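You operate a simulated robot arm through the tools that you are given. There is no shell and no other tool. Be economical: measure what you need, move in short steps, check, and stop when the job is done.

You run a simulated two-armed robot. Do the job below in one go: nothing can be reset, and whatever is moved stays where it is left.

## Task
Wipe up the spill on the boot bench with the dishcloth and put it back.

Only the result counts: the job must be done as asked and must still hold three seconds after the hand-in. Knocking over, shifting, dropping, spilling or breaking anything else fails it.

## Robot
Two 6-joint arms with two-finger parallel grippers on one trunk, on a base that drives. Base frame: it is fixed to the floor where the robot stands at the start and does not move with it; the origin is under the middle of the robot, x ahead of it, y to its left, z up. Units: m, rad, N and s.
The left shoulder is at the start at [-0.107, 0.177, 0.659], the right one opposite. With the tool pointing down near the work surface each hand reaches from about 0.32 to 0.7 m from the robot's upright axis, wherever it stands, measured 20 degrees to its own side. Payload 1.57 kg a hand.
The TCP of each hand is the grasp point between the finger pads, 0.03 m short of the fingertips. In the tool frame z runs along the fingers and y along their closing line. The gripper opens to 0.08 m. The fingers are 0.017 m wide and 0.012 m thick; the gripper's body (0.04 by 0.082 m) begins 0.08 m behind the TCP.
Orientation is that of the tool frame in the base frame, as a unit quaternion [w, x, y, z]. With the fingers straight down and closing along the base's y, the tool's x points along the base's -x, its y along +y and its z along -z.

## Interface
- The arms move only by the tool nudge_tool. It takes "left_deltas", "right_deltas" or both (then of equal length, played together; a hand with none holds still); each is a list of rows, each an object of numbers (a shift or turn left out is 0, a gripper value left out holds the last): "rx", "ry", "rz": the turn, a rotation vector about the tool's x, y, z in units of 180 degrees (1.0 is 180 degrees); "tx", "ty", "tz": the shift along the tool's x, y, z in units of 150 mm (1.0 is 150 mm); "jaw": the gripper command, from -1 (fully open) to 1 (shut), values between in proportion. In form: [{"rx": .., "ry": .., "rz": .., "tx": .., "ty": .., "tz": .., "jaw": ..}, ...]. A call has 1 to 20 rows; each row is the pose to reach, as a shift and turn from the pose commanded when the call began, along the tool's axes at that moment. A call with a number of a shift or a turn outside -1 to 1 is refused whole. Each row takes 0.2 s and may step no farther than 0.05 m and 0.15 rad from the row before; otherwise, or with a gripper value out of range, the whole call is refused. Where a pose cannot be reached the arm comes as near as it can. A force on the tool above 40 N (or 10 N above the force at the start of the call, whichever is more), or a blocked arm, ends the call early, and 0.2 s more pass. The fingers move at their own pace (about 0.072 m/s each) and stop on an object; they squeeze with about 24 N. The grip force told is the motor's: it shows also when the fingers shut on nothing. Time passes only in rows, and 0.2 s behind the last, so rows that repeat a pose let the fingers close. It gives the time, the measured TCP pose, the force on the tool (base axes), the opening and the grip force at its end, in the units of the frame above (readings bear some noise), with the torque about the TCP (base axes, N m) and any sound that the robot's microphone picked up.
- Cameras (640 x 400 px; columns grow to the right, rows downward): "scene" is now at [0.0381, -0.0316, 1.3603]; the picture's right is [-0.50, -0.87, 0.00], its down [-0.75, 0.43, -0.50] and it looks along [0.43, -0.25, -0.87] (base axes); focal length 276 px, centre (320, 200). "left" rides on the left gripper at [0.072, 0.007, -0.122] in its tool frame; the picture's right is [-0.09, 1.00, 0.00], its down [-0.84, -0.08, -0.54] and it looks along [-0.54, -0.05, 0.84] (tool axes); focal length 238 px, centre (320, 200). "right" rides on the right gripper at [0.072, -0.007, -0.122] in its tool frame; the picture's right is [0.09, 1.00, 0.00], its down [-0.84, 0.08, -0.54] and it looks along [-0.54, 0.05, 0.84] (tool axes); focal length 238 px, centre (320, 200). There is no depth. A picture from a camera that has moved, and an enlarged one, comes with that camera's place and axes in the base frame and with its lens.
- capture(camera): a new picture of that camera. The clock stands still meanwhile.
- slide_trunk(by): slides the trunk up (or, below 0, down) by that many m; the arms and the scene camera ride with it, the base frame stays. It gives what a move gives, with no picture.
- base_move(legs): drives the robot by 1 to 6 legs, each [ahead, left, turn to the left] in m, m and rad, along the robot's own axes; the way and the turn of a leg run together, so that a leg with both is an arc; at most 1.5 m and 3.142 rad a leg. The arms and the cameras ride along, it lands a little off, and it stops where it bumps. It gives what a move gives.
- pan_tilt(pan, tilt): turns the head with the scene camera to pan (to the left, within 2.496 rad either way) and tilt (down, from -0.506 to 1.204), counted from straight ahead of the robot. It gives what a move gives.
- inspect(camera, box): a new picture of the part [left, top, right, bottom] of that camera's present view, enlarged. The clock stands still meanwhile.
- close_job(): hands the job in; it is judged then, once.

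Work in short steps. Places have to be worked out from the pictures, the camera data and where the tool is seen: move nearer, look again, correct. Check each grasp and each placing, and mend what went wrong. You have 120 turns and 92 pictures in all, those below and enlarged ones among them. Open the grippers and draw the arms clear of the work before you hand the job in, unless the task says otherwise; then end with one line.

The tools are called after ">>>" by a JSON object that holds its "op" and its "data". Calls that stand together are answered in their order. nudge_tool: Moves the arms, as the interface text tells. Its arguments: {"type":"object","properties":{"left_deltas":{"type":"array","items":{"type":"object","properties":{"rx":{"type":"number"},"ry":{"type":"number"},"rz":{"type":"number"},"tx":{"type":"number"},"ty":{"type":"number"},"tz":{"type":"number"},"jaw":{"type":"number"}}}},"right_deltas":{"type":"array","items":{"type":"object","properties":{"rx":{"type":"number"},"ry":{"type":"number"},"rz":{"type":"number"},"tx":{"type":"number"},"ty":{"type":"number"},"tz":{"type":"number"},"jaw":{"type":"number"}}}}},"required":[]} The other tools are called the same way: slide_trunk (by) slides the trunk up or down; base_move (legs) drives the base; pan_tilt (pan, tilt) turns the head that bears the scene camera; capture (camera) takes a picture; inspect (camera, box) takes an enlarged picture of a part of a camera's view; close_job () hands the job in.

At the start:

```text
t: 0.0
left_eef_pos: [0.4898, -0.0451, 0.705]
left_tcp_rot: [0.001, 0.0, 1.0, -0.001]
left_contact_force: [-0.2, -0.4, -0.4]
left_torque: [-0.02, 0.01, -0.01]
left_grip_width: 0.0798
left_finger_force: 0.1
right_eef_pos: [0.2993, -0.2848, 0.7267]
right_tcp_rot: [0.001, 0.0, 1.0, 0.0]
right_contact_force: [0.0, -0.2, 0.4]
right_torque: [-0.01, -0.01, -0.01]
right_grip_width: 0.0801
right_finger_force: 0.0
trunk travel left (down, up): [-0.1, 0.228]
robot x, y, heading: [0.0013, 0.0012, 0.001]
head pan, tilt: [-0.52, 1.051]
```

scene: 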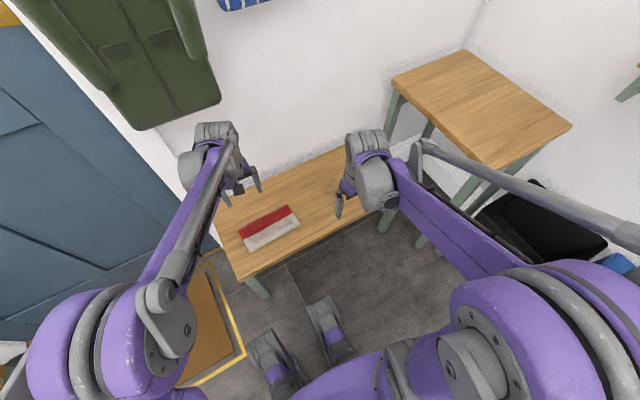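
right: 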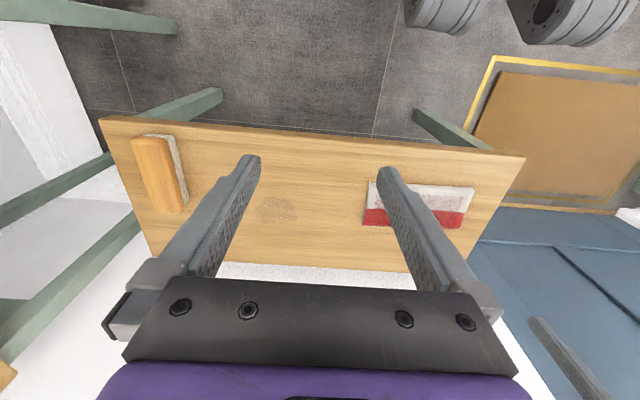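
left: 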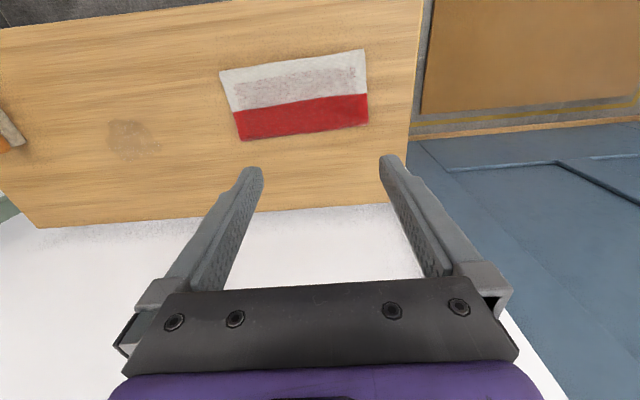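

The spill triangulates to about (0.52, -0.35, 0.45), and the red-and-white cloth to about (0.475, -0.08). I'll look closer at the cloth, the spill and the orange item before I move.

>>> {"op": "inspect", "data": {"camera": "left", "box": [200, 30, 400, 155]}}

>>> {"op": "inspect", "data": {"camera": "right", "box": [90, 110, 330, 260]}}

>>> {"op": "inspect", "data": {"camera": "scene", "box": [200, 130, 400, 255]}}

```text
3.20 times, centred on (300, 92) of left
camera zoom: at [0.4168, -0.0392, 0.8278], right [0.09, 1.0, 0.0], down [0.84, -0.08, 0.54], along [0.54, -0.05, -0.84], focal length 763 px, centre (384, 544)
```

zoom: 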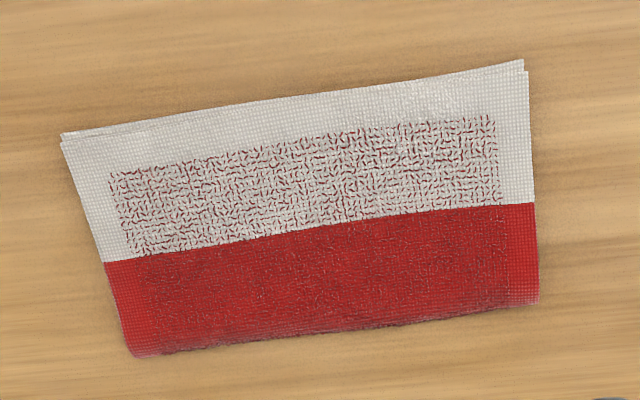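

```text
2.67 times, centred on (210, 185) of right
camera zoom: at [0.2281, -0.2915, 0.8471], right [-0.09, 1.0, 0.0], down [0.84, 0.08, 0.54], along [0.54, 0.05, -0.84], focal length 636 px, centre (613, 240)
```

zoom: 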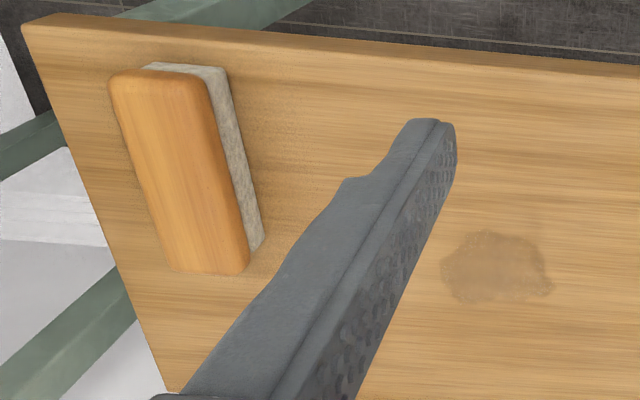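

```text
3.20 times, centred on (300, 192) of scene
camera zoom: at [0.0381, -0.0316, 1.3603], right [-0.5, -0.87, 0.0], down [-0.75, 0.43, -0.5], along [0.43, -0.25, -0.87], focal length 883 px, centre (384, 224)
```

zoom: 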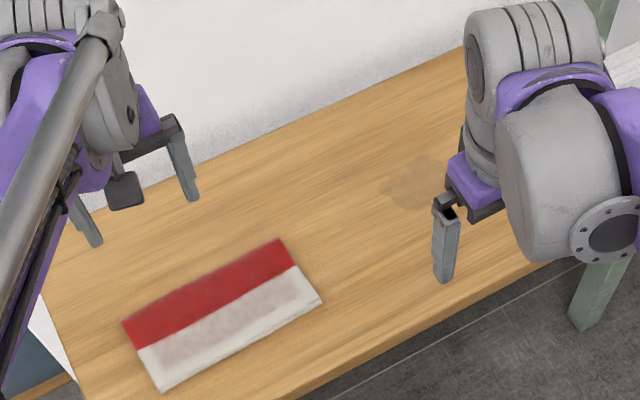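

The red-and-white item is a folded cloth about 0.20 x 0.10 m, centred near (0.479, -0.078). The orange item is a sponge or brush, which I'll leave alone. I'll draw the left arm back out of the way and start bringing the right hand over the cloth.

>>> {"op": "nudge_tool", "data": {"left_deltas": [{"tx": 0.2, "ty": 0.16, "tz": -0.06}, {"tx": 0.4, "ty": 0.32, "tz": -0.12}, {"tx": 0.6, "ty": 0.48, "tz": -0.18}, {"tx": 0.8, "ty": 0.64, "tz": -0.24}, {"tx": 1.0, "ty": 0.8, "tz": -0.3}]}}

```text
t: 1.2
left_eef_pos: [0.3397, 0.0751, 0.7507]
left_tcp_rot: [0.0, 0.002, 1.0, -0.001]
left_contact_force: [0.3, 0.4, 0.0]
left_torque: [0.0, -0.01, 0.02]
left_grip_width: 0.0796
left_finger_force: 0.1
right_eef_pos: [0.3005, -0.2862, 0.7258]
right_tcp_rot: [-0.001, 0.0, 1.0, 0.001]
right_contact_force: [-0.3, 0.8, -0.5]
right_torque: [-0.01, -0.01, 0.03]
right_grip_width: 0.0801
right_finger_force: 0.1
trunk travel left (down, up): [-0.1, 0.228]
robot x, y, heading: [-0.0052, -0.0028, 0.001]
head pan, tilt: [-0.52, 1.051]
```

The left arm is clear. Now I'll take the right hand down towards the cloth and look.

>>> {"op": "nudge_tool", "data": {"right_deltas": [{"tx": -0.16, "ty": 0.19, "tz": 0.13}, {"tx": -0.32, "ty": 0.38, "tz": 0.26}, {"tx": -0.48, "ty": 0.57, "tz": 0.39}, {"tx": -0.64, "ty": 0.76, "tz": 0.52}, {"tx": -0.8, "ty": 0.96, "tz": 0.65}]}}

>>> {"op": "capture", "data": {"camera": "right"}}

>>> {"op": "capture", "data": {"camera": "scene"}}

```text
t: 2.4
left_eef_pos: [0.34, 0.0752, 0.7511]
left_tcp_rot: [0.0, 0.0, 1.0, -0.001]
left_contact_force: [-0.9, -0.9, -0.8]
left_torque: [0.02, -0.03, -0.02]
left_grip_width: 0.08
left_finger_force: 0.0
right_eef_pos: [0.4197, -0.1401, 0.6275]
right_tcp_rot: [0.0, 0.0, 1.0, 0.001]
right_contact_force: [0.0, -0.3, 0.1]
right_torque: [-0.02, 0.0, -0.01]
right_grip_width: 0.0803
right_finger_force: 0.1
trunk travel left (down, up): [-0.1, 0.228]
robot x, y, heading: [0.0013, -0.002, -0.001]
head pan, tilt: [-0.52, 1.051]
```

```text
85 pictures are left
camera right: at [0.348, -0.1461, 0.7491], right [-0.09, 1.0, 0.0], down [0.84, 0.08, 0.54], along [0.54, 0.05, -0.84], focal length 238 px, centre (320, 200)
```

right: 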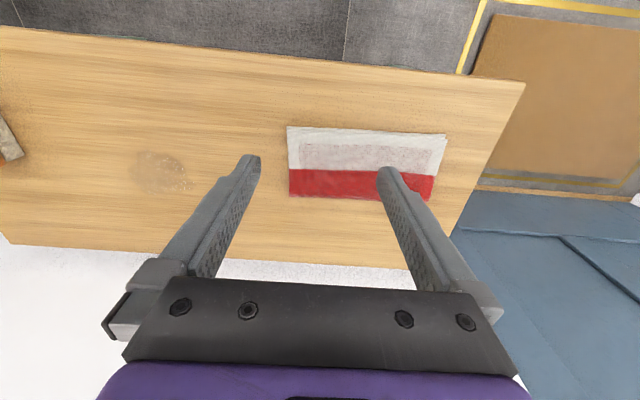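

```text
84 pictures are left
camera scene: at [0.0388, -0.0313, 1.3602], right [-0.5, -0.87, 0.0], down [-0.75, 0.43, -0.5], along [0.43, -0.25, -0.87], focal length 276 px, centre (320, 200)
```

scene: 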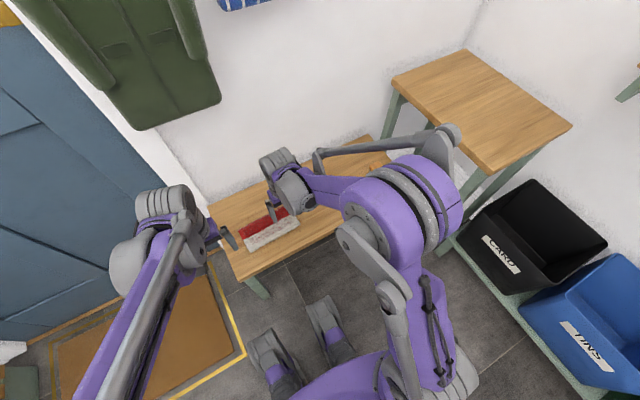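

The cloth's corners agree with the earlier estimate. I'll move over its centre, about 3 cm above it.

>>> {"op": "nudge_tool", "data": {"right_deltas": [{"tx": -0.13, "ty": 0.14, "tz": 0.2}, {"tx": -0.26, "ty": 0.28, "tz": 0.4}, {"tx": -0.4, "ty": 0.41, "tz": 0.6}, {"tx": -0.4, "ty": 0.41, "tz": 0.7}]}}

>>> {"op": "capture", "data": {"camera": "right"}}

```text
t: 3.4
left_eef_pos: [0.3395, 0.0741, 0.7514]
left_tcp_rot: [0.002, 0.0, 1.0, -0.001]
left_contact_force: [0.4, -0.2, -0.4]
left_torque: [0.03, 0.01, 0.01]
left_grip_width: 0.08
left_finger_force: 0.0
right_eef_pos: [0.4799, -0.079, 0.5236]
right_tcp_rot: [-0.001, -0.001, 1.0, 0.0]
right_contact_force: [-0.2, -0.2, 0.8]
right_torque: [-0.03, -0.03, 0.04]
right_grip_width: 0.0802
right_finger_force: 0.0
trunk travel left (down, up): [-0.1, 0.228]
robot x, y, heading: [0.0008, -0.002, -0.002]
head pan, tilt: [-0.52, 1.051]
```

```text
83 pictures are left
camera right: at [0.4084, -0.0863, 0.6441], right [-0.09, 1.0, 0.0], down [0.84, 0.08, 0.54], along [0.54, 0.05, -0.84], focal length 238 px, centre (320, 200)
```

right: 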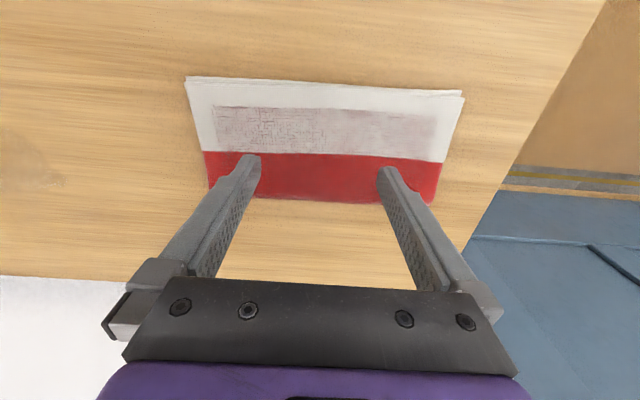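

The hand is centred on the cloth. I'll lower it in small steps until the fingertips touch.

>>> {"op": "nudge_tool", "data": {"right_deltas": [{"tz": 0.1}, {"tz": 0.16}, {"tz": 0.19}, {"tz": 0.205}, {"tz": 0.22}]}}

```text
t: 4.6
left_eef_pos: [0.3397, 0.0739, 0.7499]
left_tcp_rot: [0.001, 0.0, 1.0, 0.0]
left_contact_force: [0.9, 0.2, 0.1]
left_torque: [0.0, 0.0, -0.02]
left_grip_width: 0.0802
left_finger_force: 0.1
right_eef_pos: [0.4786, -0.0789, 0.4898]
right_tcp_rot: [-0.001, -0.001, 1.0, -0.001]
right_contact_force: [1.0, -0.3, 1.2]
right_torque: [0.0, 0.01, 0.01]
right_grip_width: 0.0804
right_finger_force: 0.0
trunk travel left (down, up): [-0.1, 0.228]
robot x, y, heading: [0.0017, 0.0011, -0.0]
head pan, tilt: [-0.52, 1.051]
```

The tips are at about 0.460 and nothing has been touched yet. I'll keep going in 1.5 mm steps.

>>> {"op": "nudge_tool", "data": {"right_deltas": [{"tz": 0.01}, {"tz": 0.02}, {"tz": 0.03}, {"tz": 0.04}]}}

>>> {"op": "capture", "data": {"camera": "right"}}

```text
t: 5.6
left_eef_pos: [0.338, 0.0748, 0.7506]
left_tcp_rot: [0.001, 0.0, 1.0, -0.002]
left_contact_force: [0.1, -0.1, 0.1]
left_torque: [-0.01, -0.03, -0.03]
left_grip_width: 0.0802
left_finger_force: 0.1
right_eef_pos: [0.4794, -0.0802, 0.4851]
right_tcp_rot: [0.001, -0.001, 1.0, 0.001]
right_contact_force: [0.5, -1.5, 16.7]
right_torque: [-0.05, 0.0, -0.01]
right_grip_width: 0.0799
right_finger_force: 0.1
trunk travel left (down, up): [-0.1, 0.228]
robot x, y, heading: [-0.0007, 0.0025, -0.002]
head pan, tilt: [-0.52, 1.051]
```

```text
82 pictures are left
camera right: at [0.4077, -0.0858, 0.6065], right [-0.09, 1.0, 0.0], down [0.84, 0.08, 0.54], along [0.54, 0.05, -0.84], focal length 238 px, centre (320, 200)
```

right: 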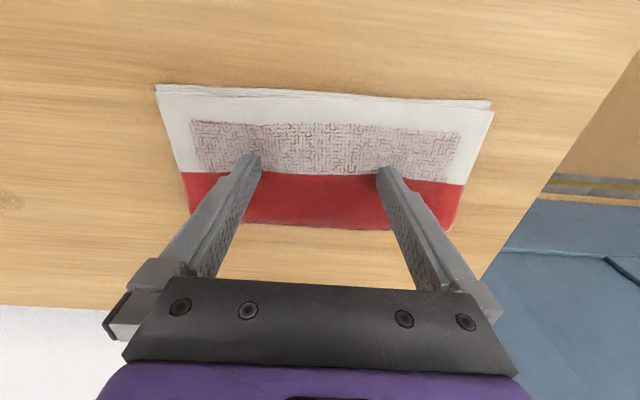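

Contact is at a tip height of about 0.456, with 17 N. I'll test whether pressing drags the cloth by sliding 3 cm towards the spill.

>>> {"op": "nudge_tool", "data": {"right_deltas": [{"ty": -0.05}, {"ty": -0.1}, {"ty": -0.15}, {"ty": -0.2}]}}

>>> {"op": "capture", "data": {"camera": "right"}}

```text
t: 6.6
left_eef_pos: [0.3389, 0.0742, 0.7516]
left_tcp_rot: [0.002, 0.0, 1.0, -0.002]
left_contact_force: [-0.8, -0.2, -0.7]
left_torque: [-0.03, 0.03, -0.02]
left_grip_width: 0.0799
left_finger_force: 0.0
right_eef_pos: [0.4793, -0.1089, 0.4848]
right_tcp_rot: [0.0, 0.0, 1.0, 0.0]
right_contact_force: [-0.2, 6.7, 23.7]
right_torque: [0.18, -0.02, 0.0]
right_grip_width: 0.079
right_finger_force: 0.1
trunk travel left (down, up): [-0.1, 0.228]
robot x, y, heading: [0.0029, -0.0004, -0.001]
head pan, tilt: [-0.52, 1.051]
```

```text
81 pictures are left
camera right: at [0.4075, -0.1158, 0.6062], right [-0.09, 1.0, 0.0], down [0.84, 0.08, 0.54], along [0.54, 0.05, -0.84], focal length 238 px, centre (320, 200)
```

right: 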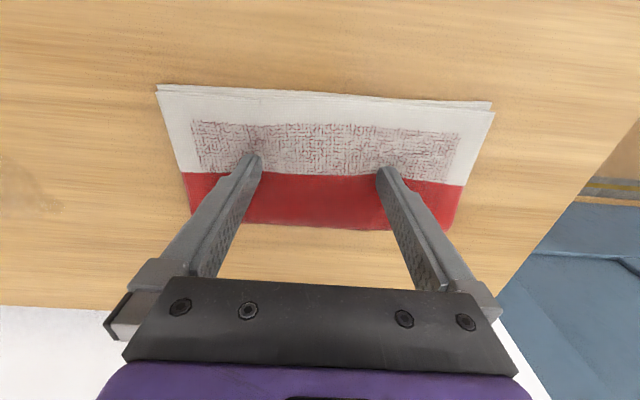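

The cloth follows the fingers rigidly. I'll carry on sliding towards the spill.

>>> {"op": "nudge_tool", "data": {"right_deltas": [{"ty": -0.1, "tx": -0.015}, {"ty": -0.2, "tx": -0.03}, {"ty": -0.3, "tx": -0.045}, {"ty": -0.4, "tx": -0.06}, {"ty": -0.5, "tx": -0.075}, {"ty": -0.6, "tx": -0.09}, {"ty": -0.7, "tx": -0.105}, {"ty": -0.8, "tx": -0.12}]}}

>>> {"op": "capture", "data": {"camera": "right"}}

```text
t: 8.4
left_eef_pos: [0.3387, 0.073, 0.7517]
left_tcp_rot: [0.001, 0.0, 1.0, -0.001]
left_contact_force: [-0.2, -0.6, -0.6]
left_torque: [0.01, 0.01, -0.01]
left_grip_width: 0.0799
left_finger_force: 0.0
right_eef_pos: [0.497, -0.2308, 0.4861]
right_tcp_rot: [0.0, 0.0, 1.0, 0.0]
right_contact_force: [-0.2, 7.2, 22.1]
right_torque: [0.18, 0.03, -0.03]
right_grip_width: 0.0791
right_finger_force: 0.0
trunk travel left (down, up): [-0.1, 0.228]
robot x, y, heading: [0.0008, 0.001, -0.004]
head pan, tilt: [-0.52, 1.051]
```

```text
80 pictures are left
camera right: at [0.4251, -0.236, 0.6063], right [-0.09, 1.0, 0.0], down [0.84, 0.08, 0.54], along [0.54, 0.05, -0.84], focal length 238 px, centre (320, 200)
```

right: 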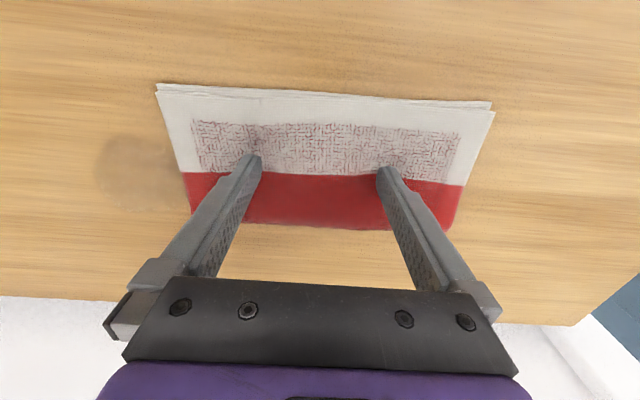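

The spill's centre now measures (0.515, -0.358). I'll slide onto it and then a little past.

>>> {"op": "nudge_tool", "data": {"right_deltas": [{"ty": -0.1, "tx": -0.015}, {"ty": -0.2, "tx": -0.03}, {"ty": -0.3, "tx": -0.045}, {"ty": -0.4, "tx": -0.06}, {"ty": -0.5, "tx": -0.075}, {"ty": -0.6, "tx": -0.09}, {"ty": -0.7, "tx": -0.105}, {"ty": -0.8, "tx": -0.12}, {"ty": -0.9, "tx": -0.12}]}}

>>> {"op": "capture", "data": {"camera": "right"}}

```text
t: 10.4
left_eef_pos: [0.3393, 0.0758, 0.7512]
left_tcp_rot: [0.0, 0.0, 1.0, -0.001]
left_contact_force: [0.2, 0.9, 0.5]
left_torque: [-0.01, 0.01, 0.01]
left_grip_width: 0.0801
left_finger_force: 0.0
right_eef_pos: [0.5166, -0.3645, 0.4838]
right_tcp_rot: [0.0, 0.0, 1.0, 0.0]
right_contact_force: [0.7, 6.7, 21.8]
right_torque: [0.22, 0.04, -0.05]
right_grip_width: 0.0788
right_finger_force: 0.0
trunk travel left (down, up): [-0.1, 0.228]
robot x, y, heading: [-0.0024, -0.0001, -0.001]
head pan, tilt: [-0.52, 1.051]
```

```text
79 pictures are left
camera right: at [0.444, -0.3703, 0.6063], right [-0.09, 1.0, 0.0], down [0.84, 0.08, 0.54], along [0.54, 0.05, -0.84], focal length 238 px, centre (320, 200)
```

right: 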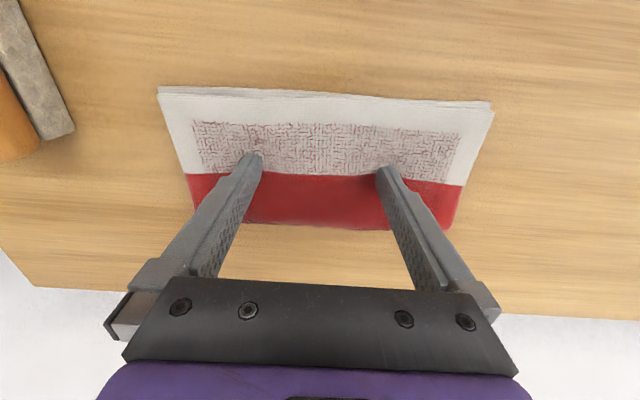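

The cloth covers the spill, with about 6 cm of clearance to the sponge. I'll scrub over it, keeping well away from the sponge.

>>> {"op": "nudge_tool", "data": {"right_deltas": [{"ty": 0.12}, {"ty": 0.24}, {"ty": 0.36}, {"ty": 0.36, "tx": -0.13}, {"ty": 0.24, "tx": -0.13}, {"ty": 0.12, "tx": -0.13}, {"tx": -0.13}, {"ty": -0.12, "tx": -0.13}, {"ty": -0.12}, {"ty": -0.12, "tx": 0.13}, {"tx": 0.13}, {"ty": 0.12, "tx": 0.13}, {"ty": 0.24, "tx": 0.13}, {"ty": 0.36, "tx": 0.13}, {"ty": 0.36}, {"ty": 0.24}, {"ty": 0.12}, {"ty": 0.0}, {"ty": -0.12}, {"ty": 0.0}]}}

>>> {"op": "capture", "data": {"camera": "right"}}

```text
t: 14.6
left_eef_pos: [0.339, 0.0759, 0.7509]
left_tcp_rot: [0.001, 0.001, 1.0, -0.001]
left_contact_force: [0.6, 1.4, -0.1]
left_torque: [-0.04, -0.02, -0.02]
left_grip_width: 0.0801
left_finger_force: 0.1
right_eef_pos: [0.5143, -0.3668, 0.485]
right_tcp_rot: [0.001, 0.001, 1.0, -0.003]
right_contact_force: [-0.3, -7.2, 24.3]
right_torque: [-0.1, 0.03, -0.01]
right_grip_width: 0.079
right_finger_force: 0.1
trunk travel left (down, up): [-0.1, 0.228]
robot x, y, heading: [0.0001, -0.002, -0.0]
head pan, tilt: [-0.52, 1.051]
```

```text
78 pictures are left
camera right: at [0.4424, -0.3725, 0.6062], right [-0.09, 1.0, 0.0], down [0.84, 0.08, 0.54], along [0.54, 0.05, -0.84], focal length 238 px, centre (320, 200)
```

right: 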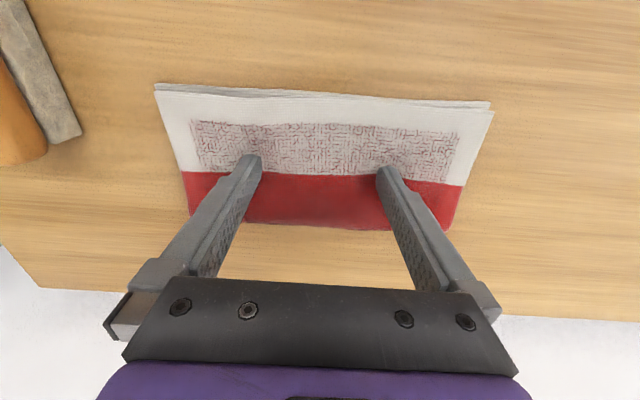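

The scrub is finished. I'll slide back part of the way and check whether the spill is gone.

>>> {"op": "nudge_tool", "data": {"right_deltas": [{"ty": 0.1}, {"ty": 0.2, "tx": 0.015}, {"ty": 0.3, "tx": 0.03}, {"ty": 0.4, "tx": 0.045}, {"ty": 0.5, "tx": 0.06}, {"ty": 0.6, "tx": 0.075}, {"ty": 0.7, "tx": 0.09}, {"ty": 0.8, "tx": 0.105}, {"ty": 0.9, "tx": 0.12}, {"ty": 1.0, "tx": 0.12}]}}

>>> {"op": "capture", "data": {"camera": "right"}}

```text
t: 16.8
left_eef_pos: [0.3386, 0.0752, 0.7507]
left_tcp_rot: [0.001, 0.0, 1.0, -0.002]
left_contact_force: [-0.5, -0.3, 0.1]
left_torque: [-0.01, -0.01, 0.02]
left_grip_width: 0.0798
left_finger_force: 0.0
right_eef_pos: [0.4971, -0.2155, 0.4852]
right_tcp_rot: [0.001, 0.0, 1.0, -0.001]
right_contact_force: [0.0, -5.8, 20.3]
right_torque: [-0.22, 0.03, 0.04]
right_grip_width: 0.0794
right_finger_force: 0.1
trunk travel left (down, up): [-0.1, 0.228]
robot x, y, heading: [-0.0011, -0.0028, -0.003]
head pan, tilt: [-0.52, 1.051]
```

```text
77 pictures are left
camera right: at [0.4251, -0.221, 0.6064], right [-0.09, 1.0, 0.0], down [0.84, 0.08, 0.54], along [0.54, 0.05, -0.84], focal length 238 px, centre (320, 200)
```

right: 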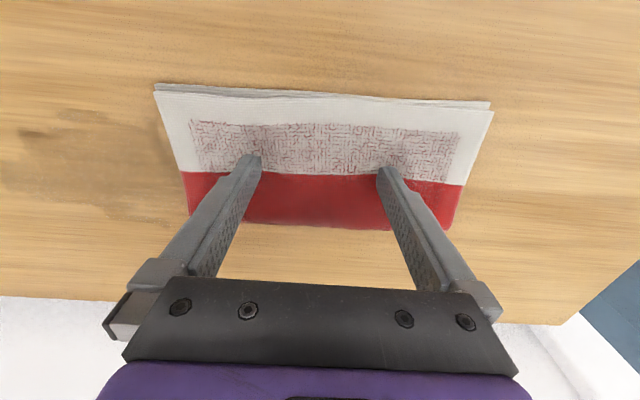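

A faint smear seems to be left, so I'll enlarge that area.

>>> {"op": "inspect", "data": {"camera": "right", "box": [0, 70, 240, 220]}}

>>> {"op": "inspect", "data": {"camera": "scene", "box": [200, 120, 420, 258]}}

```text
2.67 times, centred on (120, 145) of right
camera zoom: at [0.4251, -0.221, 0.6064], right [-0.09, 1.0, 0.0], down [0.84, 0.08, 0.54], along [0.54, 0.05, -0.84], focal length 636 px, centre (853, 347)
```

zoom: 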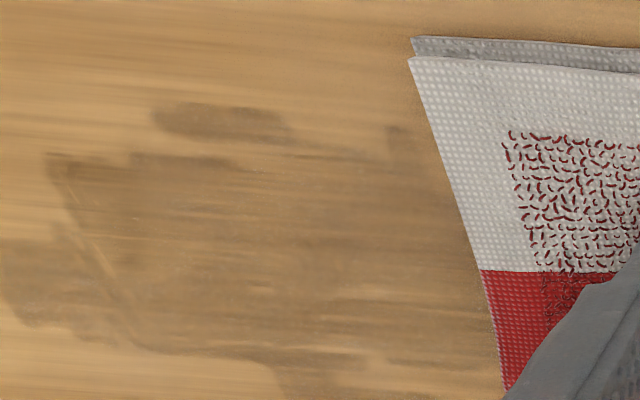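

```text
2.90 times, centred on (310, 189) of scene
camera zoom: at [0.0367, -0.0313, 1.3603], right [-0.5, -0.87, 0.0], down [-0.75, 0.43, -0.5], along [0.43, -0.25, -0.87], focal length 800 px, centre (349, 232)
```

zoom: 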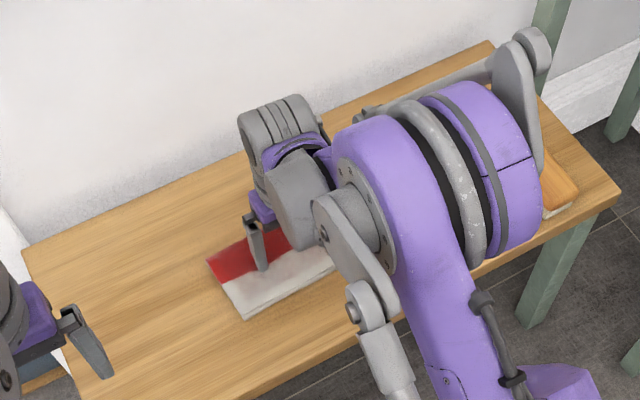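

The spill has been spread into a thinner film at roughly x 0.474-0.556, y -0.45 to -0.32. It needs more wiping, so I'll make long strokes over the area and see whether it fades.

>>> {"op": "nudge_tool", "data": {"right_deltas": [{"ty": -0.2, "tx": -0.05}, {"ty": -0.4, "tx": -0.1}, {"ty": -0.6, "tx": -0.15}, {"ty": -0.8, "tx": -0.2}, {"ty": -1.0, "tx": -0.2}, {"ty": -0.8, "tx": -0.2}, {"ty": -0.6, "tx": -0.2}, {"ty": -0.4, "tx": -0.2}, {"ty": -0.4, "tx": -0.1}, {"ty": -0.4, "tx": 0.0}, {"ty": -0.6, "tx": 0.0}, {"ty": -0.8, "tx": 0.0}, {"ty": -1.0, "tx": 0.0}, {"ty": -1.0, "tx": -0.1}, {"ty": -0.8, "tx": -0.1}, {"ty": -0.6, "tx": -0.1}, {"ty": -0.4, "tx": -0.1}, {"ty": -0.2, "tx": -0.1}, {"ty": 0.0, "tx": 0.0}]}}

>>> {"op": "inspect", "data": {"camera": "right", "box": [0, 70, 240, 220]}}

```text
t: 20.8
left_eef_pos: [0.3396, 0.0746, 0.7514]
left_tcp_rot: [0.001, 0.0, 1.0, -0.002]
left_contact_force: [-0.3, -0.2, 0.0]
left_torque: [0.01, 0.03, 0.01]
left_grip_width: 0.0801
left_finger_force: 0.0
right_eef_pos: [0.4975, -0.2141, 0.4853]
right_tcp_rot: [0.001, 0.0, 1.0, -0.001]
right_contact_force: [4.2, -3.0, 19.3]
right_torque: [-0.15, -0.11, 0.08]
right_grip_width: 0.0793
right_finger_force: 0.1
trunk travel left (down, up): [-0.1, 0.228]
robot x, y, heading: [0.0018, -0.0041, -0.003]
head pan, tilt: [-0.52, 1.051]
```

```text
2.67 times, centred on (120, 145) of right
camera zoom: at [0.426, -0.22, 0.6063], right [-0.09, 1.0, 0.0], down [0.84, 0.08, 0.54], along [0.54, 0.05, -0.84], focal length 636 px, centre (853, 347)
```

zoom: 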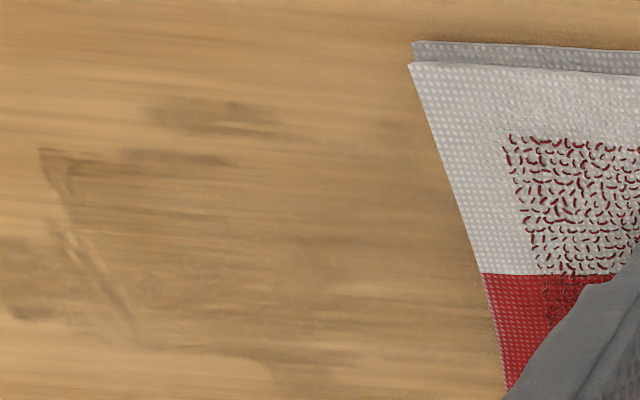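

It's fading. I'll move over the middle of the film and scrub more widely, including the left edge, with the cloth centre going no further than y -0.39.

>>> {"op": "nudge_tool", "data": {"right_deltas": [{"ty": -0.2, "tx": -0.05}, {"ty": -0.4, "tx": -0.1}, {"ty": -0.6, "tx": -0.12}, {"ty": -0.8, "tx": -0.12}, {"ty": -1.0, "tx": -0.12}]}}

>>> {"op": "nudge_tool", "data": {"right_deltas": [{"ty": -0.16, "tx": 0.0}, {"ty": -0.16, "tx": -0.15}, {"ty": -0.16, "tx": 0.0}, {"ty": -0.16, "tx": 0.15}, {"ty": 0.0, "tx": 0.15}, {"ty": 0.2, "tx": 0.15}, {"ty": 0.4, "tx": 0.15}, {"ty": 0.4, "tx": 0.05}, {"ty": 0.2, "tx": 0.05}, {"ty": 0.0, "tx": 0.05}, {"ty": -0.16, "tx": 0.05}, {"ty": -0.16, "tx": -0.05}, {"ty": 0.0, "tx": -0.05}, {"ty": 0.2, "tx": -0.05}, {"ty": 0.4, "tx": -0.05}, {"ty": 0.4, "tx": -0.15}, {"ty": 0.2, "tx": -0.15}, {"ty": 0.0, "tx": -0.15}, {"ty": -0.16, "tx": -0.15}, {"ty": -0.16, "tx": 0.0}]}}

>>> {"op": "capture", "data": {"camera": "right"}}

```text
t: 22.0
left_eef_pos: [0.3392, 0.0749, 0.7509]
left_tcp_rot: [0.001, 0.001, 1.0, -0.001]
left_contact_force: [0.1, -0.2, -0.8]
left_torque: [0.01, -0.01, 0.0]
left_grip_width: 0.0801
left_finger_force: 0.1
right_eef_pos: [0.514, -0.3651, 0.4852]
right_tcp_rot: [0.0, 0.0, 1.0, 0.0]
right_contact_force: [-0.5, 7.1, 21.8]
right_torque: [0.19, 0.04, -0.08]
right_grip_width: 0.0789
right_finger_force: 0.1
trunk travel left (down, up): [-0.1, 0.228]
robot x, y, heading: [-0.0002, 0.0006, -0.001]
head pan, tilt: [-0.52, 1.051]
```

```text
t: 26.2
left_eef_pos: [0.3396, 0.0747, 0.7515]
left_tcp_rot: [0.001, 0.0, 1.0, -0.001]
left_contact_force: [-0.1, -0.3, 0.5]
left_torque: [0.02, 0.02, 0.02]
left_grip_width: 0.08
left_finger_force: 0.0
right_eef_pos: [0.5147, -0.3898, 0.4853]
right_tcp_rot: [0.001, 0.0, 1.0, -0.001]
right_contact_force: [5.9, -0.5, 14.0]
right_torque: [0.04, -0.15, 0.0]
right_grip_width: 0.0792
right_finger_force: 0.1
trunk travel left (down, up): [-0.1, 0.228]
robot x, y, heading: [0.0017, 0.0015, -0.002]
head pan, tilt: [-0.52, 1.051]
```

```text
73 pictures are left
camera right: at [0.4434, -0.3955, 0.6066], right [-0.09, 1.0, 0.0], down [0.84, 0.08, 0.54], along [0.54, 0.05, -0.84], focal length 238 px, centre (320, 200)
```

right: 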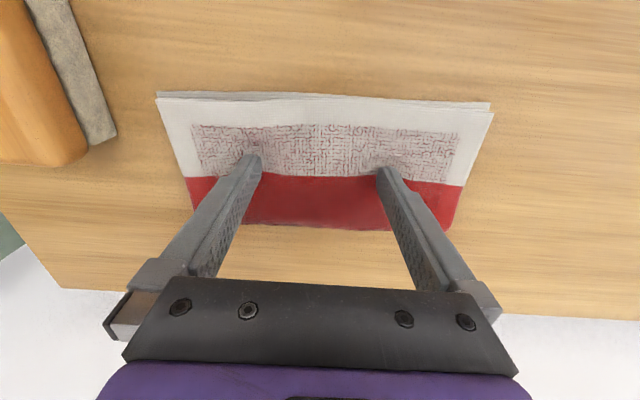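

The sponge is untouched. I'll make another pass, this time with cross-strokes in x while working back towards +y.

>>> {"op": "nudge_tool", "data": {"right_deltas": [{"tx": -0.2}, {"tx": 0.0}, {"tx": 0.2}, {"tx": 0.2, "ty": 0.15}, {"tx": 0.0, "ty": 0.15}, {"tx": -0.2, "ty": 0.15}, {"tx": -0.2, "ty": 0.3}, {"tx": 0.0, "ty": 0.3}, {"tx": 0.2, "ty": 0.3}, {"tx": 0.2, "ty": 0.45}, {"tx": 0.0, "ty": 0.45}, {"tx": -0.2, "ty": 0.45}, {"tx": -0.2, "ty": 0.6}, {"tx": 0.0, "ty": 0.6}, {"tx": 0.2, "ty": 0.6}, {"tx": 0.2, "ty": 0.75}, {"tx": 0.12, "ty": 0.9}, {"tx": 0.12, "ty": 1.0}]}}

>>> {"op": "inspect", "data": {"camera": "right", "box": [0, 70, 240, 220]}}

```text
t: 30.0
left_eef_pos: [0.3401, 0.074, 0.751]
left_tcp_rot: [0.0, 0.0, 1.0, 0.0]
left_contact_force: [0.3, -1.0, 0.1]
left_torque: [-0.01, 0.01, 0.02]
left_grip_width: 0.0802
left_finger_force: 0.1
right_eef_pos: [0.4968, -0.2387, 0.4857]
right_tcp_rot: [0.0, 0.0, 1.0, 0.0]
right_contact_force: [-1.4, -8.9, 25.5]
right_torque: [-0.21, 0.0, 0.03]
right_grip_width: 0.0796
right_finger_force: 0.0
trunk travel left (down, up): [-0.1, 0.228]
robot x, y, heading: [0.0008, -0.0, 0.001]
head pan, tilt: [-0.52, 1.051]
```

```text
2.67 times, centred on (120, 145) of right
camera zoom: at [0.4253, -0.2442, 0.6061], right [-0.09, 1.0, 0.0], down [0.84, 0.08, 0.54], along [0.54, 0.05, -0.84], focal length 636 px, centre (853, 347)
```

zoom: 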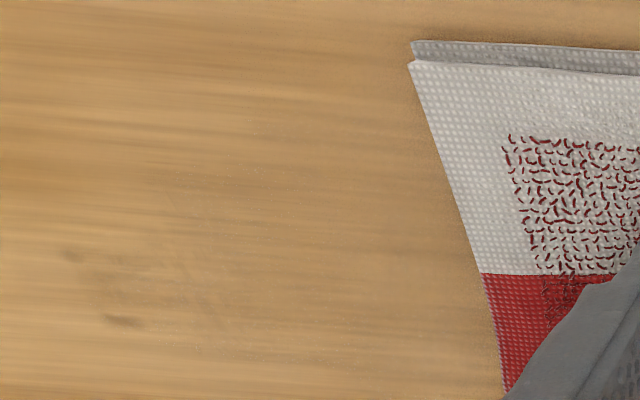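

Almost clean: faint spots remain near (0.515-0.535, -0.446). One more targeted pass.

>>> {"op": "nudge_tool", "data": {"right_deltas": [{"ty": -0.2, "tx": -0.05}, {"ty": -0.4, "tx": -0.1}, {"ty": -0.6, "tx": -0.15}, {"ty": -0.8, "tx": -0.15}, {"ty": -1.0, "tx": -0.15}]}}

>>> {"op": "nudge_tool", "data": {"right_deltas": [{"tx": -0.2}, {"tx": 0.0}, {"tx": 0.2}, {"tx": 0.2, "ty": 0.1}, {"tx": 0.0, "ty": 0.1}, {"tx": -0.2, "ty": 0.1}, {"tx": -0.1, "ty": 0.0}, {"tx": 0.05, "ty": -0.04}, {"tx": 0.05, "ty": 0.15}, {"tx": 0.05, "ty": 0.3}, {"tx": -0.1, "ty": 0.3}, {"tx": -0.1, "ty": 0.15}, {"tx": -0.1, "ty": 0.0}, {"tx": 0.0, "ty": -0.04}, {"tx": 0.0, "ty": 0.2}, {"tx": 0.0, "ty": 0.4}, {"tx": 0.05, "ty": 0.6}, {"tx": 0.1, "ty": 0.8}, {"tx": 0.15, "ty": 1.0}]}}

>>> {"op": "inspect", "data": {"camera": "right", "box": [0, 70, 240, 220]}}

```text
t: 31.2
left_eef_pos: [0.3394, 0.0742, 0.7512]
left_tcp_rot: [0.001, 0.0, 1.0, -0.001]
left_contact_force: [0.6, -1.0, 0.7]
left_torque: [0.0, -0.02, -0.01]
left_grip_width: 0.08
left_finger_force: 0.1
right_eef_pos: [0.5198, -0.3891, 0.4851]
right_tcp_rot: [0.002, 0.0, 1.0, 0.0]
right_contact_force: [-0.4, 8.8, 21.9]
right_torque: [0.23, 0.0, -0.07]
right_grip_width: 0.0791
right_finger_force: 0.1
trunk travel left (down, up): [-0.1, 0.228]
robot x, y, heading: [0.0002, -0.0017, -0.0]
head pan, tilt: [-0.52, 1.051]
```

```text
t: 35.2
left_eef_pos: [0.3398, 0.0748, 0.7506]
left_tcp_rot: [0.002, -0.001, 1.0, -0.001]
left_contact_force: [-0.3, -0.6, 0.6]
left_torque: [-0.01, -0.03, -0.02]
left_grip_width: 0.08
left_finger_force: 0.0
right_eef_pos: [0.4976, -0.2378, 0.4849]
right_tcp_rot: [0.001, 0.0, 1.0, 0.0]
right_contact_force: [1.7, -4.9, 18.9]
right_torque: [-0.14, -0.06, 0.06]
right_grip_width: 0.0797
right_finger_force: 0.1
trunk travel left (down, up): [-0.1, 0.228]
robot x, y, heading: [-0.0029, 0.0017, -0.003]
head pan, tilt: [-0.52, 1.051]
```

```text
2.67 times, centred on (120, 145) of right
camera zoom: at [0.4257, -0.2446, 0.6064], right [-0.09, 1.0, 0.0], down [0.84, 0.08, 0.54], along [0.54, 0.05, -0.84], focal length 636 px, centre (853, 347)
```

zoom: 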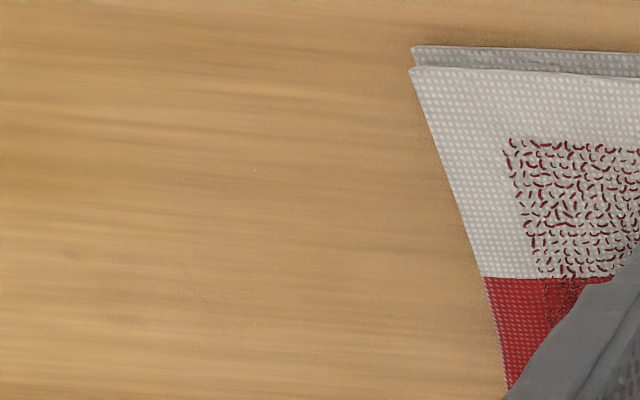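

Nearly invisible now. I'll do one last pass to be sure before sliding the cloth back.

>>> {"op": "nudge_tool", "data": {"right_deltas": [{"ty": -0.2, "tx": -0.05}, {"ty": -0.4, "tx": -0.1}, {"ty": -0.6, "tx": -0.15}, {"ty": -0.8, "tx": -0.15}, {"ty": -1.0, "tx": -0.15}]}}

>>> {"op": "nudge_tool", "data": {"right_deltas": [{"tx": -0.2}, {"tx": 0.0}, {"tx": 0.2}, {"tx": 0.2, "ty": 0.1}, {"tx": 0.0, "ty": 0.1}, {"tx": -0.2, "ty": 0.1}, {"tx": -0.1, "ty": 0.0}, {"tx": 0.05, "ty": -0.04}, {"tx": 0.05, "ty": 0.15}, {"tx": 0.05, "ty": 0.3}, {"tx": -0.1, "ty": 0.3}, {"tx": -0.1, "ty": 0.15}, {"tx": -0.1, "ty": 0.0}, {"tx": 0.0, "ty": -0.04}, {"tx": 0.0, "ty": 0.2}, {"tx": 0.0, "ty": 0.4}, {"tx": 0.05, "ty": 0.6}, {"tx": 0.1, "ty": 0.8}, {"tx": 0.15, "ty": 1.0}]}}

>>> {"op": "capture", "data": {"camera": "right"}}

```text
t: 36.4
left_eef_pos: [0.3395, 0.0748, 0.7525]
left_tcp_rot: [0.001, 0.001, 1.0, -0.001]
left_contact_force: [0.2, 0.0, 0.5]
left_torque: [0.01, -0.01, 0.0]
left_grip_width: 0.0799
left_finger_force: 0.0
right_eef_pos: [0.5202, -0.3896, 0.4848]
right_tcp_rot: [0.001, 0.0, 1.0, 0.0]
right_contact_force: [-1.1, 6.0, 18.6]
right_torque: [0.21, 0.05, -0.04]
right_grip_width: 0.0789
right_finger_force: 0.2
trunk travel left (down, up): [-0.1, 0.228]
robot x, y, heading: [-0.001, 0.0015, 0.004]
head pan, tilt: [-0.52, 1.051]
```

```text
t: 40.4
left_eef_pos: [0.3388, 0.0754, 0.7503]
left_tcp_rot: [0.0, 0.0, 1.0, 0.0]
left_contact_force: [0.0, 0.5, -0.1]
left_torque: [-0.01, 0.0, 0.0]
left_grip_width: 0.0802
left_finger_force: 0.1
right_eef_pos: [0.4971, -0.2371, 0.486]
right_tcp_rot: [0.0, 0.001, 1.0, 0.001]
right_contact_force: [1.6, -3.1, 12.3]
right_torque: [-0.06, -0.03, 0.04]
right_grip_width: 0.0796
right_finger_force: 0.1
trunk travel left (down, up): [-0.1, 0.228]
robot x, y, heading: [-0.0009, 0.0003, 0.004]
head pan, tilt: [-0.52, 1.051]
```

```text
70 pictures are left
camera right: at [0.4253, -0.2442, 0.6069], right [-0.09, 1.0, 0.0], down [0.84, 0.08, 0.54], along [0.54, 0.05, -0.84], focal length 238 px, centre (320, 200)
```

right: 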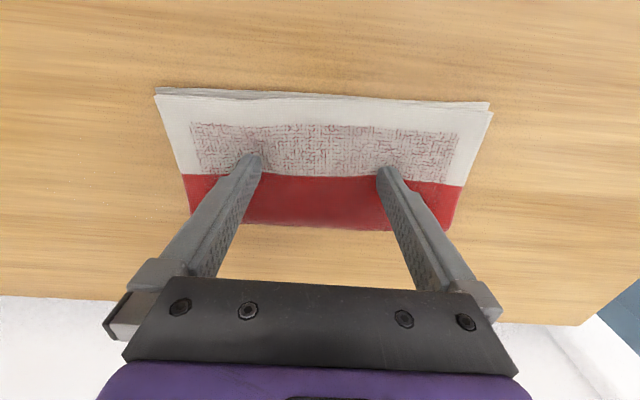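

The bench is clean. I'll slide the cloth back to its original place near (0.479, -0.079).

>>> {"op": "nudge_tool", "data": {"right_deltas": [{"ty": 0.1, "tx": 0.015, "tz": 0.005}, {"ty": 0.2, "tx": 0.03, "tz": 0.005}, {"ty": 0.3, "tx": 0.045, "tz": 0.005}, {"ty": 0.4, "tx": 0.06, "tz": 0.005}, {"ty": 0.5, "tx": 0.075, "tz": 0.005}, {"ty": 0.6, "tx": 0.09, "tz": 0.005}, {"ty": 0.7, "tx": 0.105, "tz": 0.005}, {"ty": 0.8, "tx": 0.12, "tz": 0.005}, {"ty": 0.9, "tx": 0.12, "tz": 0.005}, {"ty": 1.0, "tx": 0.12, "tz": 0.005}]}}

>>> {"op": "nudge_tool", "data": {"right_deltas": [{"ty": 0.06}, {"ty": 0.06}]}}

>>> {"op": "capture", "data": {"camera": "right"}}

```text
t: 41.7
left_eef_pos: [0.3395, 0.0742, 0.7516]
left_tcp_rot: [0.002, 0.001, 1.0, -0.001]
left_contact_force: [0.1, 0.2, 0.0]
left_torque: [0.01, 0.02, 0.03]
left_grip_width: 0.08
left_finger_force: 0.0
right_eef_pos: [0.4853, -0.1589, 0.4844]
right_tcp_rot: [0.0, 0.001, 1.0, -0.001]
right_contact_force: [-2.6, -1.0, 25.9]
right_torque: [0.03, 0.07, 0.07]
right_grip_width: 0.0798
right_finger_force: 0.1
trunk travel left (down, up): [-0.1, 0.228]
robot x, y, heading: [0.0013, 0.0008, -0.002]
head pan, tilt: [-0.52, 1.051]
stopped in row 6 (right hand): the force on the tool passed its limit at 41 N (the readings are from after the stop); the commanded pose is now the measured one
```

```text
t: 42.3
left_eef_pos: [0.338, 0.0738, 0.7522]
left_tcp_rot: [0.002, 0.001, 1.0, -0.001]
left_contact_force: [0.7, -0.4, -0.9]
left_torque: [0.02, 0.01, -0.03]
left_grip_width: 0.08
left_finger_force: 0.1
right_eef_pos: [0.4847, -0.1516, 0.4847]
right_tcp_rot: [0.001, 0.001, 1.0, -0.001]
right_contact_force: [0.3, -12.8, 37.4]
right_torque: [-0.19, 0.0, -0.02]
right_grip_width: 0.079
right_finger_force: 0.1
trunk travel left (down, up): [-0.1, 0.228]
robot x, y, heading: [0.0025, -0.0003, 0.002]
head pan, tilt: [-0.52, 1.051]
```

```text
69 pictures are left
camera right: at [0.413, -0.1574, 0.6058], right [-0.09, 1.0, 0.0], down [0.84, 0.08, 0.54], along [0.54, 0.05, -0.84], focal length 238 px, centre (320, 200)
```

right: 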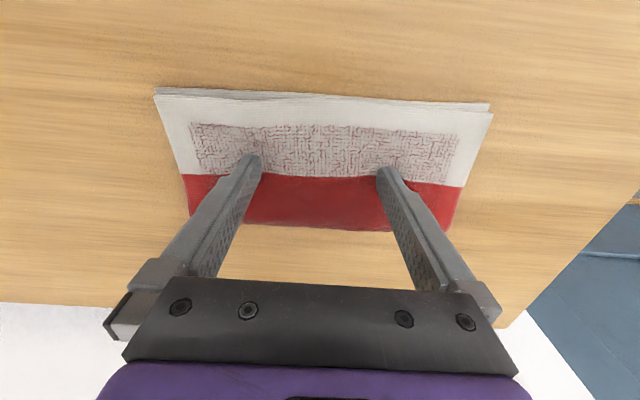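

That was a bit too much pressure (37-41 N). I'll ease up slightly and slide the remaining 7 cm.

>>> {"op": "nudge_tool", "data": {"right_deltas": [{"tz": -0.007}, {"ty": 0.08, "tx": 0.01, "tz": -0.007}, {"ty": 0.16, "tx": 0.02, "tz": -0.007}, {"ty": 0.24, "tx": 0.03, "tz": -0.007}, {"ty": 0.32, "tx": 0.037, "tz": -0.007}, {"ty": 0.4, "tx": 0.037, "tz": -0.007}, {"ty": 0.48, "tx": 0.037, "tz": -0.007}, {"ty": 0.48, "tx": 0.037, "tz": -0.007}]}}

>>> {"op": "capture", "data": {"camera": "right"}}

```text
t: 44.1
left_eef_pos: [0.3386, 0.0743, 0.752]
left_tcp_rot: [0.001, -0.001, 1.0, 0.0]
left_contact_force: [-0.3, -0.2, -0.8]
left_torque: [-0.01, -0.01, -0.03]
left_grip_width: 0.0801
left_finger_force: 0.1
right_eef_pos: [0.4795, -0.0783, 0.4852]
right_tcp_rot: [0.001, -0.001, 1.0, 0.0]
right_contact_force: [-1.1, -6.8, 22.3]
right_torque: [-0.22, 0.01, 0.05]
right_grip_width: 0.0798
right_finger_force: 0.2
trunk travel left (down, up): [-0.1, 0.228]
robot x, y, heading: [0.0003, -0.0007, -0.0]
head pan, tilt: [-0.52, 1.051]
```

```text
68 pictures are left
camera right: at [0.4074, -0.0836, 0.6063], right [-0.09, 1.0, 0.0], down [0.84, 0.08, 0.54], along [0.54, 0.05, -0.84], focal length 238 px, centre (320, 200)
```

right: 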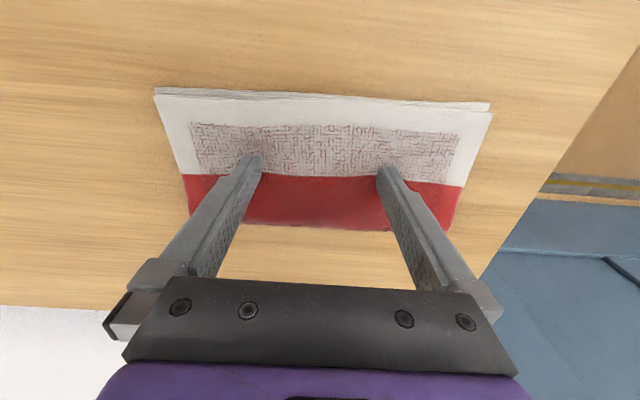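

The view matches the first contact picture to within a couple of millimetres. I'll lift straight off and withdraw.

>>> {"op": "nudge_tool", "data": {"right_deltas": [{"tz": -0.02}, {"tz": -0.1}, {"tz": -0.3}, {"tz": -0.6}, {"tz": -0.9}, {"tz": -0.95, "tx": 0.25, "ty": -0.2}, {"tz": -1.0, "tx": 0.5, "ty": -0.4}, {"tz": -1.0, "tx": 0.75, "ty": -0.6}, {"tz": -1.0, "tx": 1.0, "ty": -0.8}]}}

>>> {"op": "nudge_tool", "data": {"right_deltas": [{"tz": -0.2, "ty": -0.2}, {"tz": -0.4, "ty": -0.4}, {"tz": -0.6, "ty": -0.5}]}}

>>> {"op": "capture", "data": {"camera": "right"}}

>>> {"op": "capture", "data": {"camera": "scene"}}

```text
t: 46.1
left_eef_pos: [0.3393, 0.0751, 0.7505]
left_tcp_rot: [0.001, 0.0, 1.0, 0.0]
left_contact_force: [-1.1, -0.3, 0.0]
left_torque: [-0.01, 0.0, 0.02]
left_grip_width: 0.0801
left_finger_force: 0.1
right_eef_pos: [0.3298, -0.1984, 0.6347]
right_tcp_rot: [0.0, 0.0, 1.0, 0.0]
right_contact_force: [0.5, 0.2, -0.5]
right_torque: [0.0, -0.02, -0.03]
right_grip_width: 0.08
right_finger_force: 0.1
trunk travel left (down, up): [-0.1, 0.228]
robot x, y, heading: [0.0004, -0.0, -0.003]
head pan, tilt: [-0.52, 1.051]
```

```text
t: 46.9
left_eef_pos: [0.3395, 0.075, 0.7509]
left_tcp_rot: [0.001, 0.0, 1.0, -0.001]
left_contact_force: [0.6, 0.5, -0.3]
left_torque: [-0.02, 0.01, 0.0]
left_grip_width: 0.0802
left_finger_force: 0.1
right_eef_pos: [0.329, -0.2742, 0.725]
right_tcp_rot: [0.001, 0.0, 1.0, -0.001]
right_contact_force: [0.9, 0.1, -0.7]
right_torque: [0.01, 0.01, 0.0]
right_grip_width: 0.0799
right_finger_force: 0.0
trunk travel left (down, up): [-0.1, 0.228]
robot x, y, heading: [0.0001, -0.0004, 0.002]
head pan, tilt: [-0.52, 1.051]
```

```text
67 pictures are left
camera right: at [0.2575, -0.2787, 0.8468], right [-0.09, 1.0, 0.0], down [0.84, 0.08, 0.54], along [0.54, 0.05, -0.84], focal length 238 px, centre (320, 200)
```

right: 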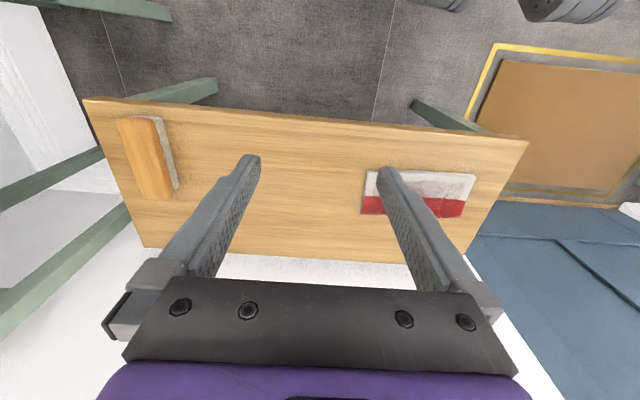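

```text
66 pictures are left
camera scene: at [0.0377, -0.0316, 1.3603], right [-0.5, -0.87, 0.0], down [-0.75, 0.43, -0.5], along [0.43, -0.25, -0.87], focal length 276 px, centre (320, 200)
```

scene: 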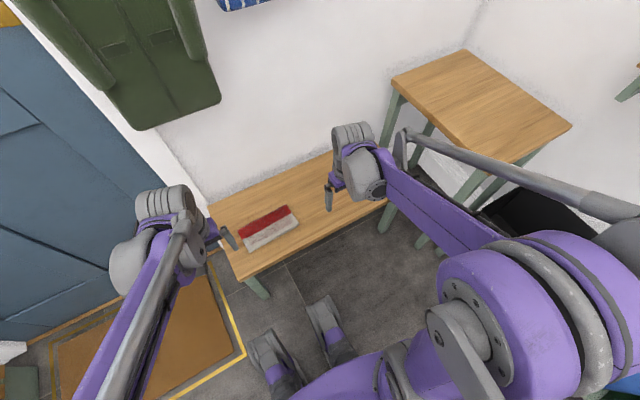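

I'll enlarge the wiped area once more to confirm it's clean.

>>> {"op": "inspect", "data": {"camera": "right", "box": [80, 90, 400, 290]}}

```text
2.00 times, centred on (240, 190) of right
camera zoom: at [0.2575, -0.2787, 0.8468], right [-0.09, 1.0, 0.0], down [0.84, 0.08, 0.54], along [0.54, 0.05, -0.84], focal length 477 px, centre (480, 220)
```

zoom: 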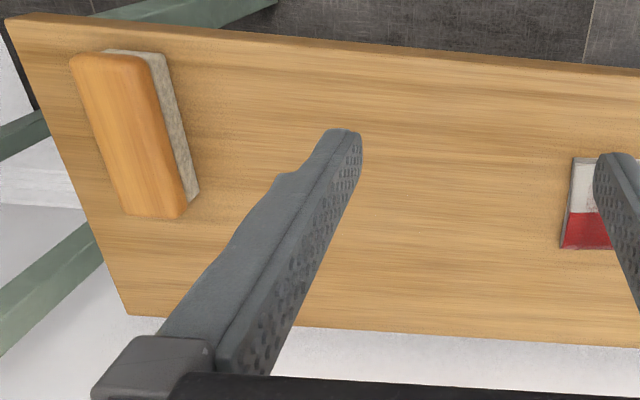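

The spill is gone, the cloth is back in its place, the sponge hasn't moved, and the arms are clear with the grippers open. I'll hand in.

>>> {"op": "close_job", "data": {}}

```text
The job is handed in.
```

I wiped up the spill on the boot bench with the dishcloth and slid the cloth back to within a few millimetres of where it started; nothing else was moved.
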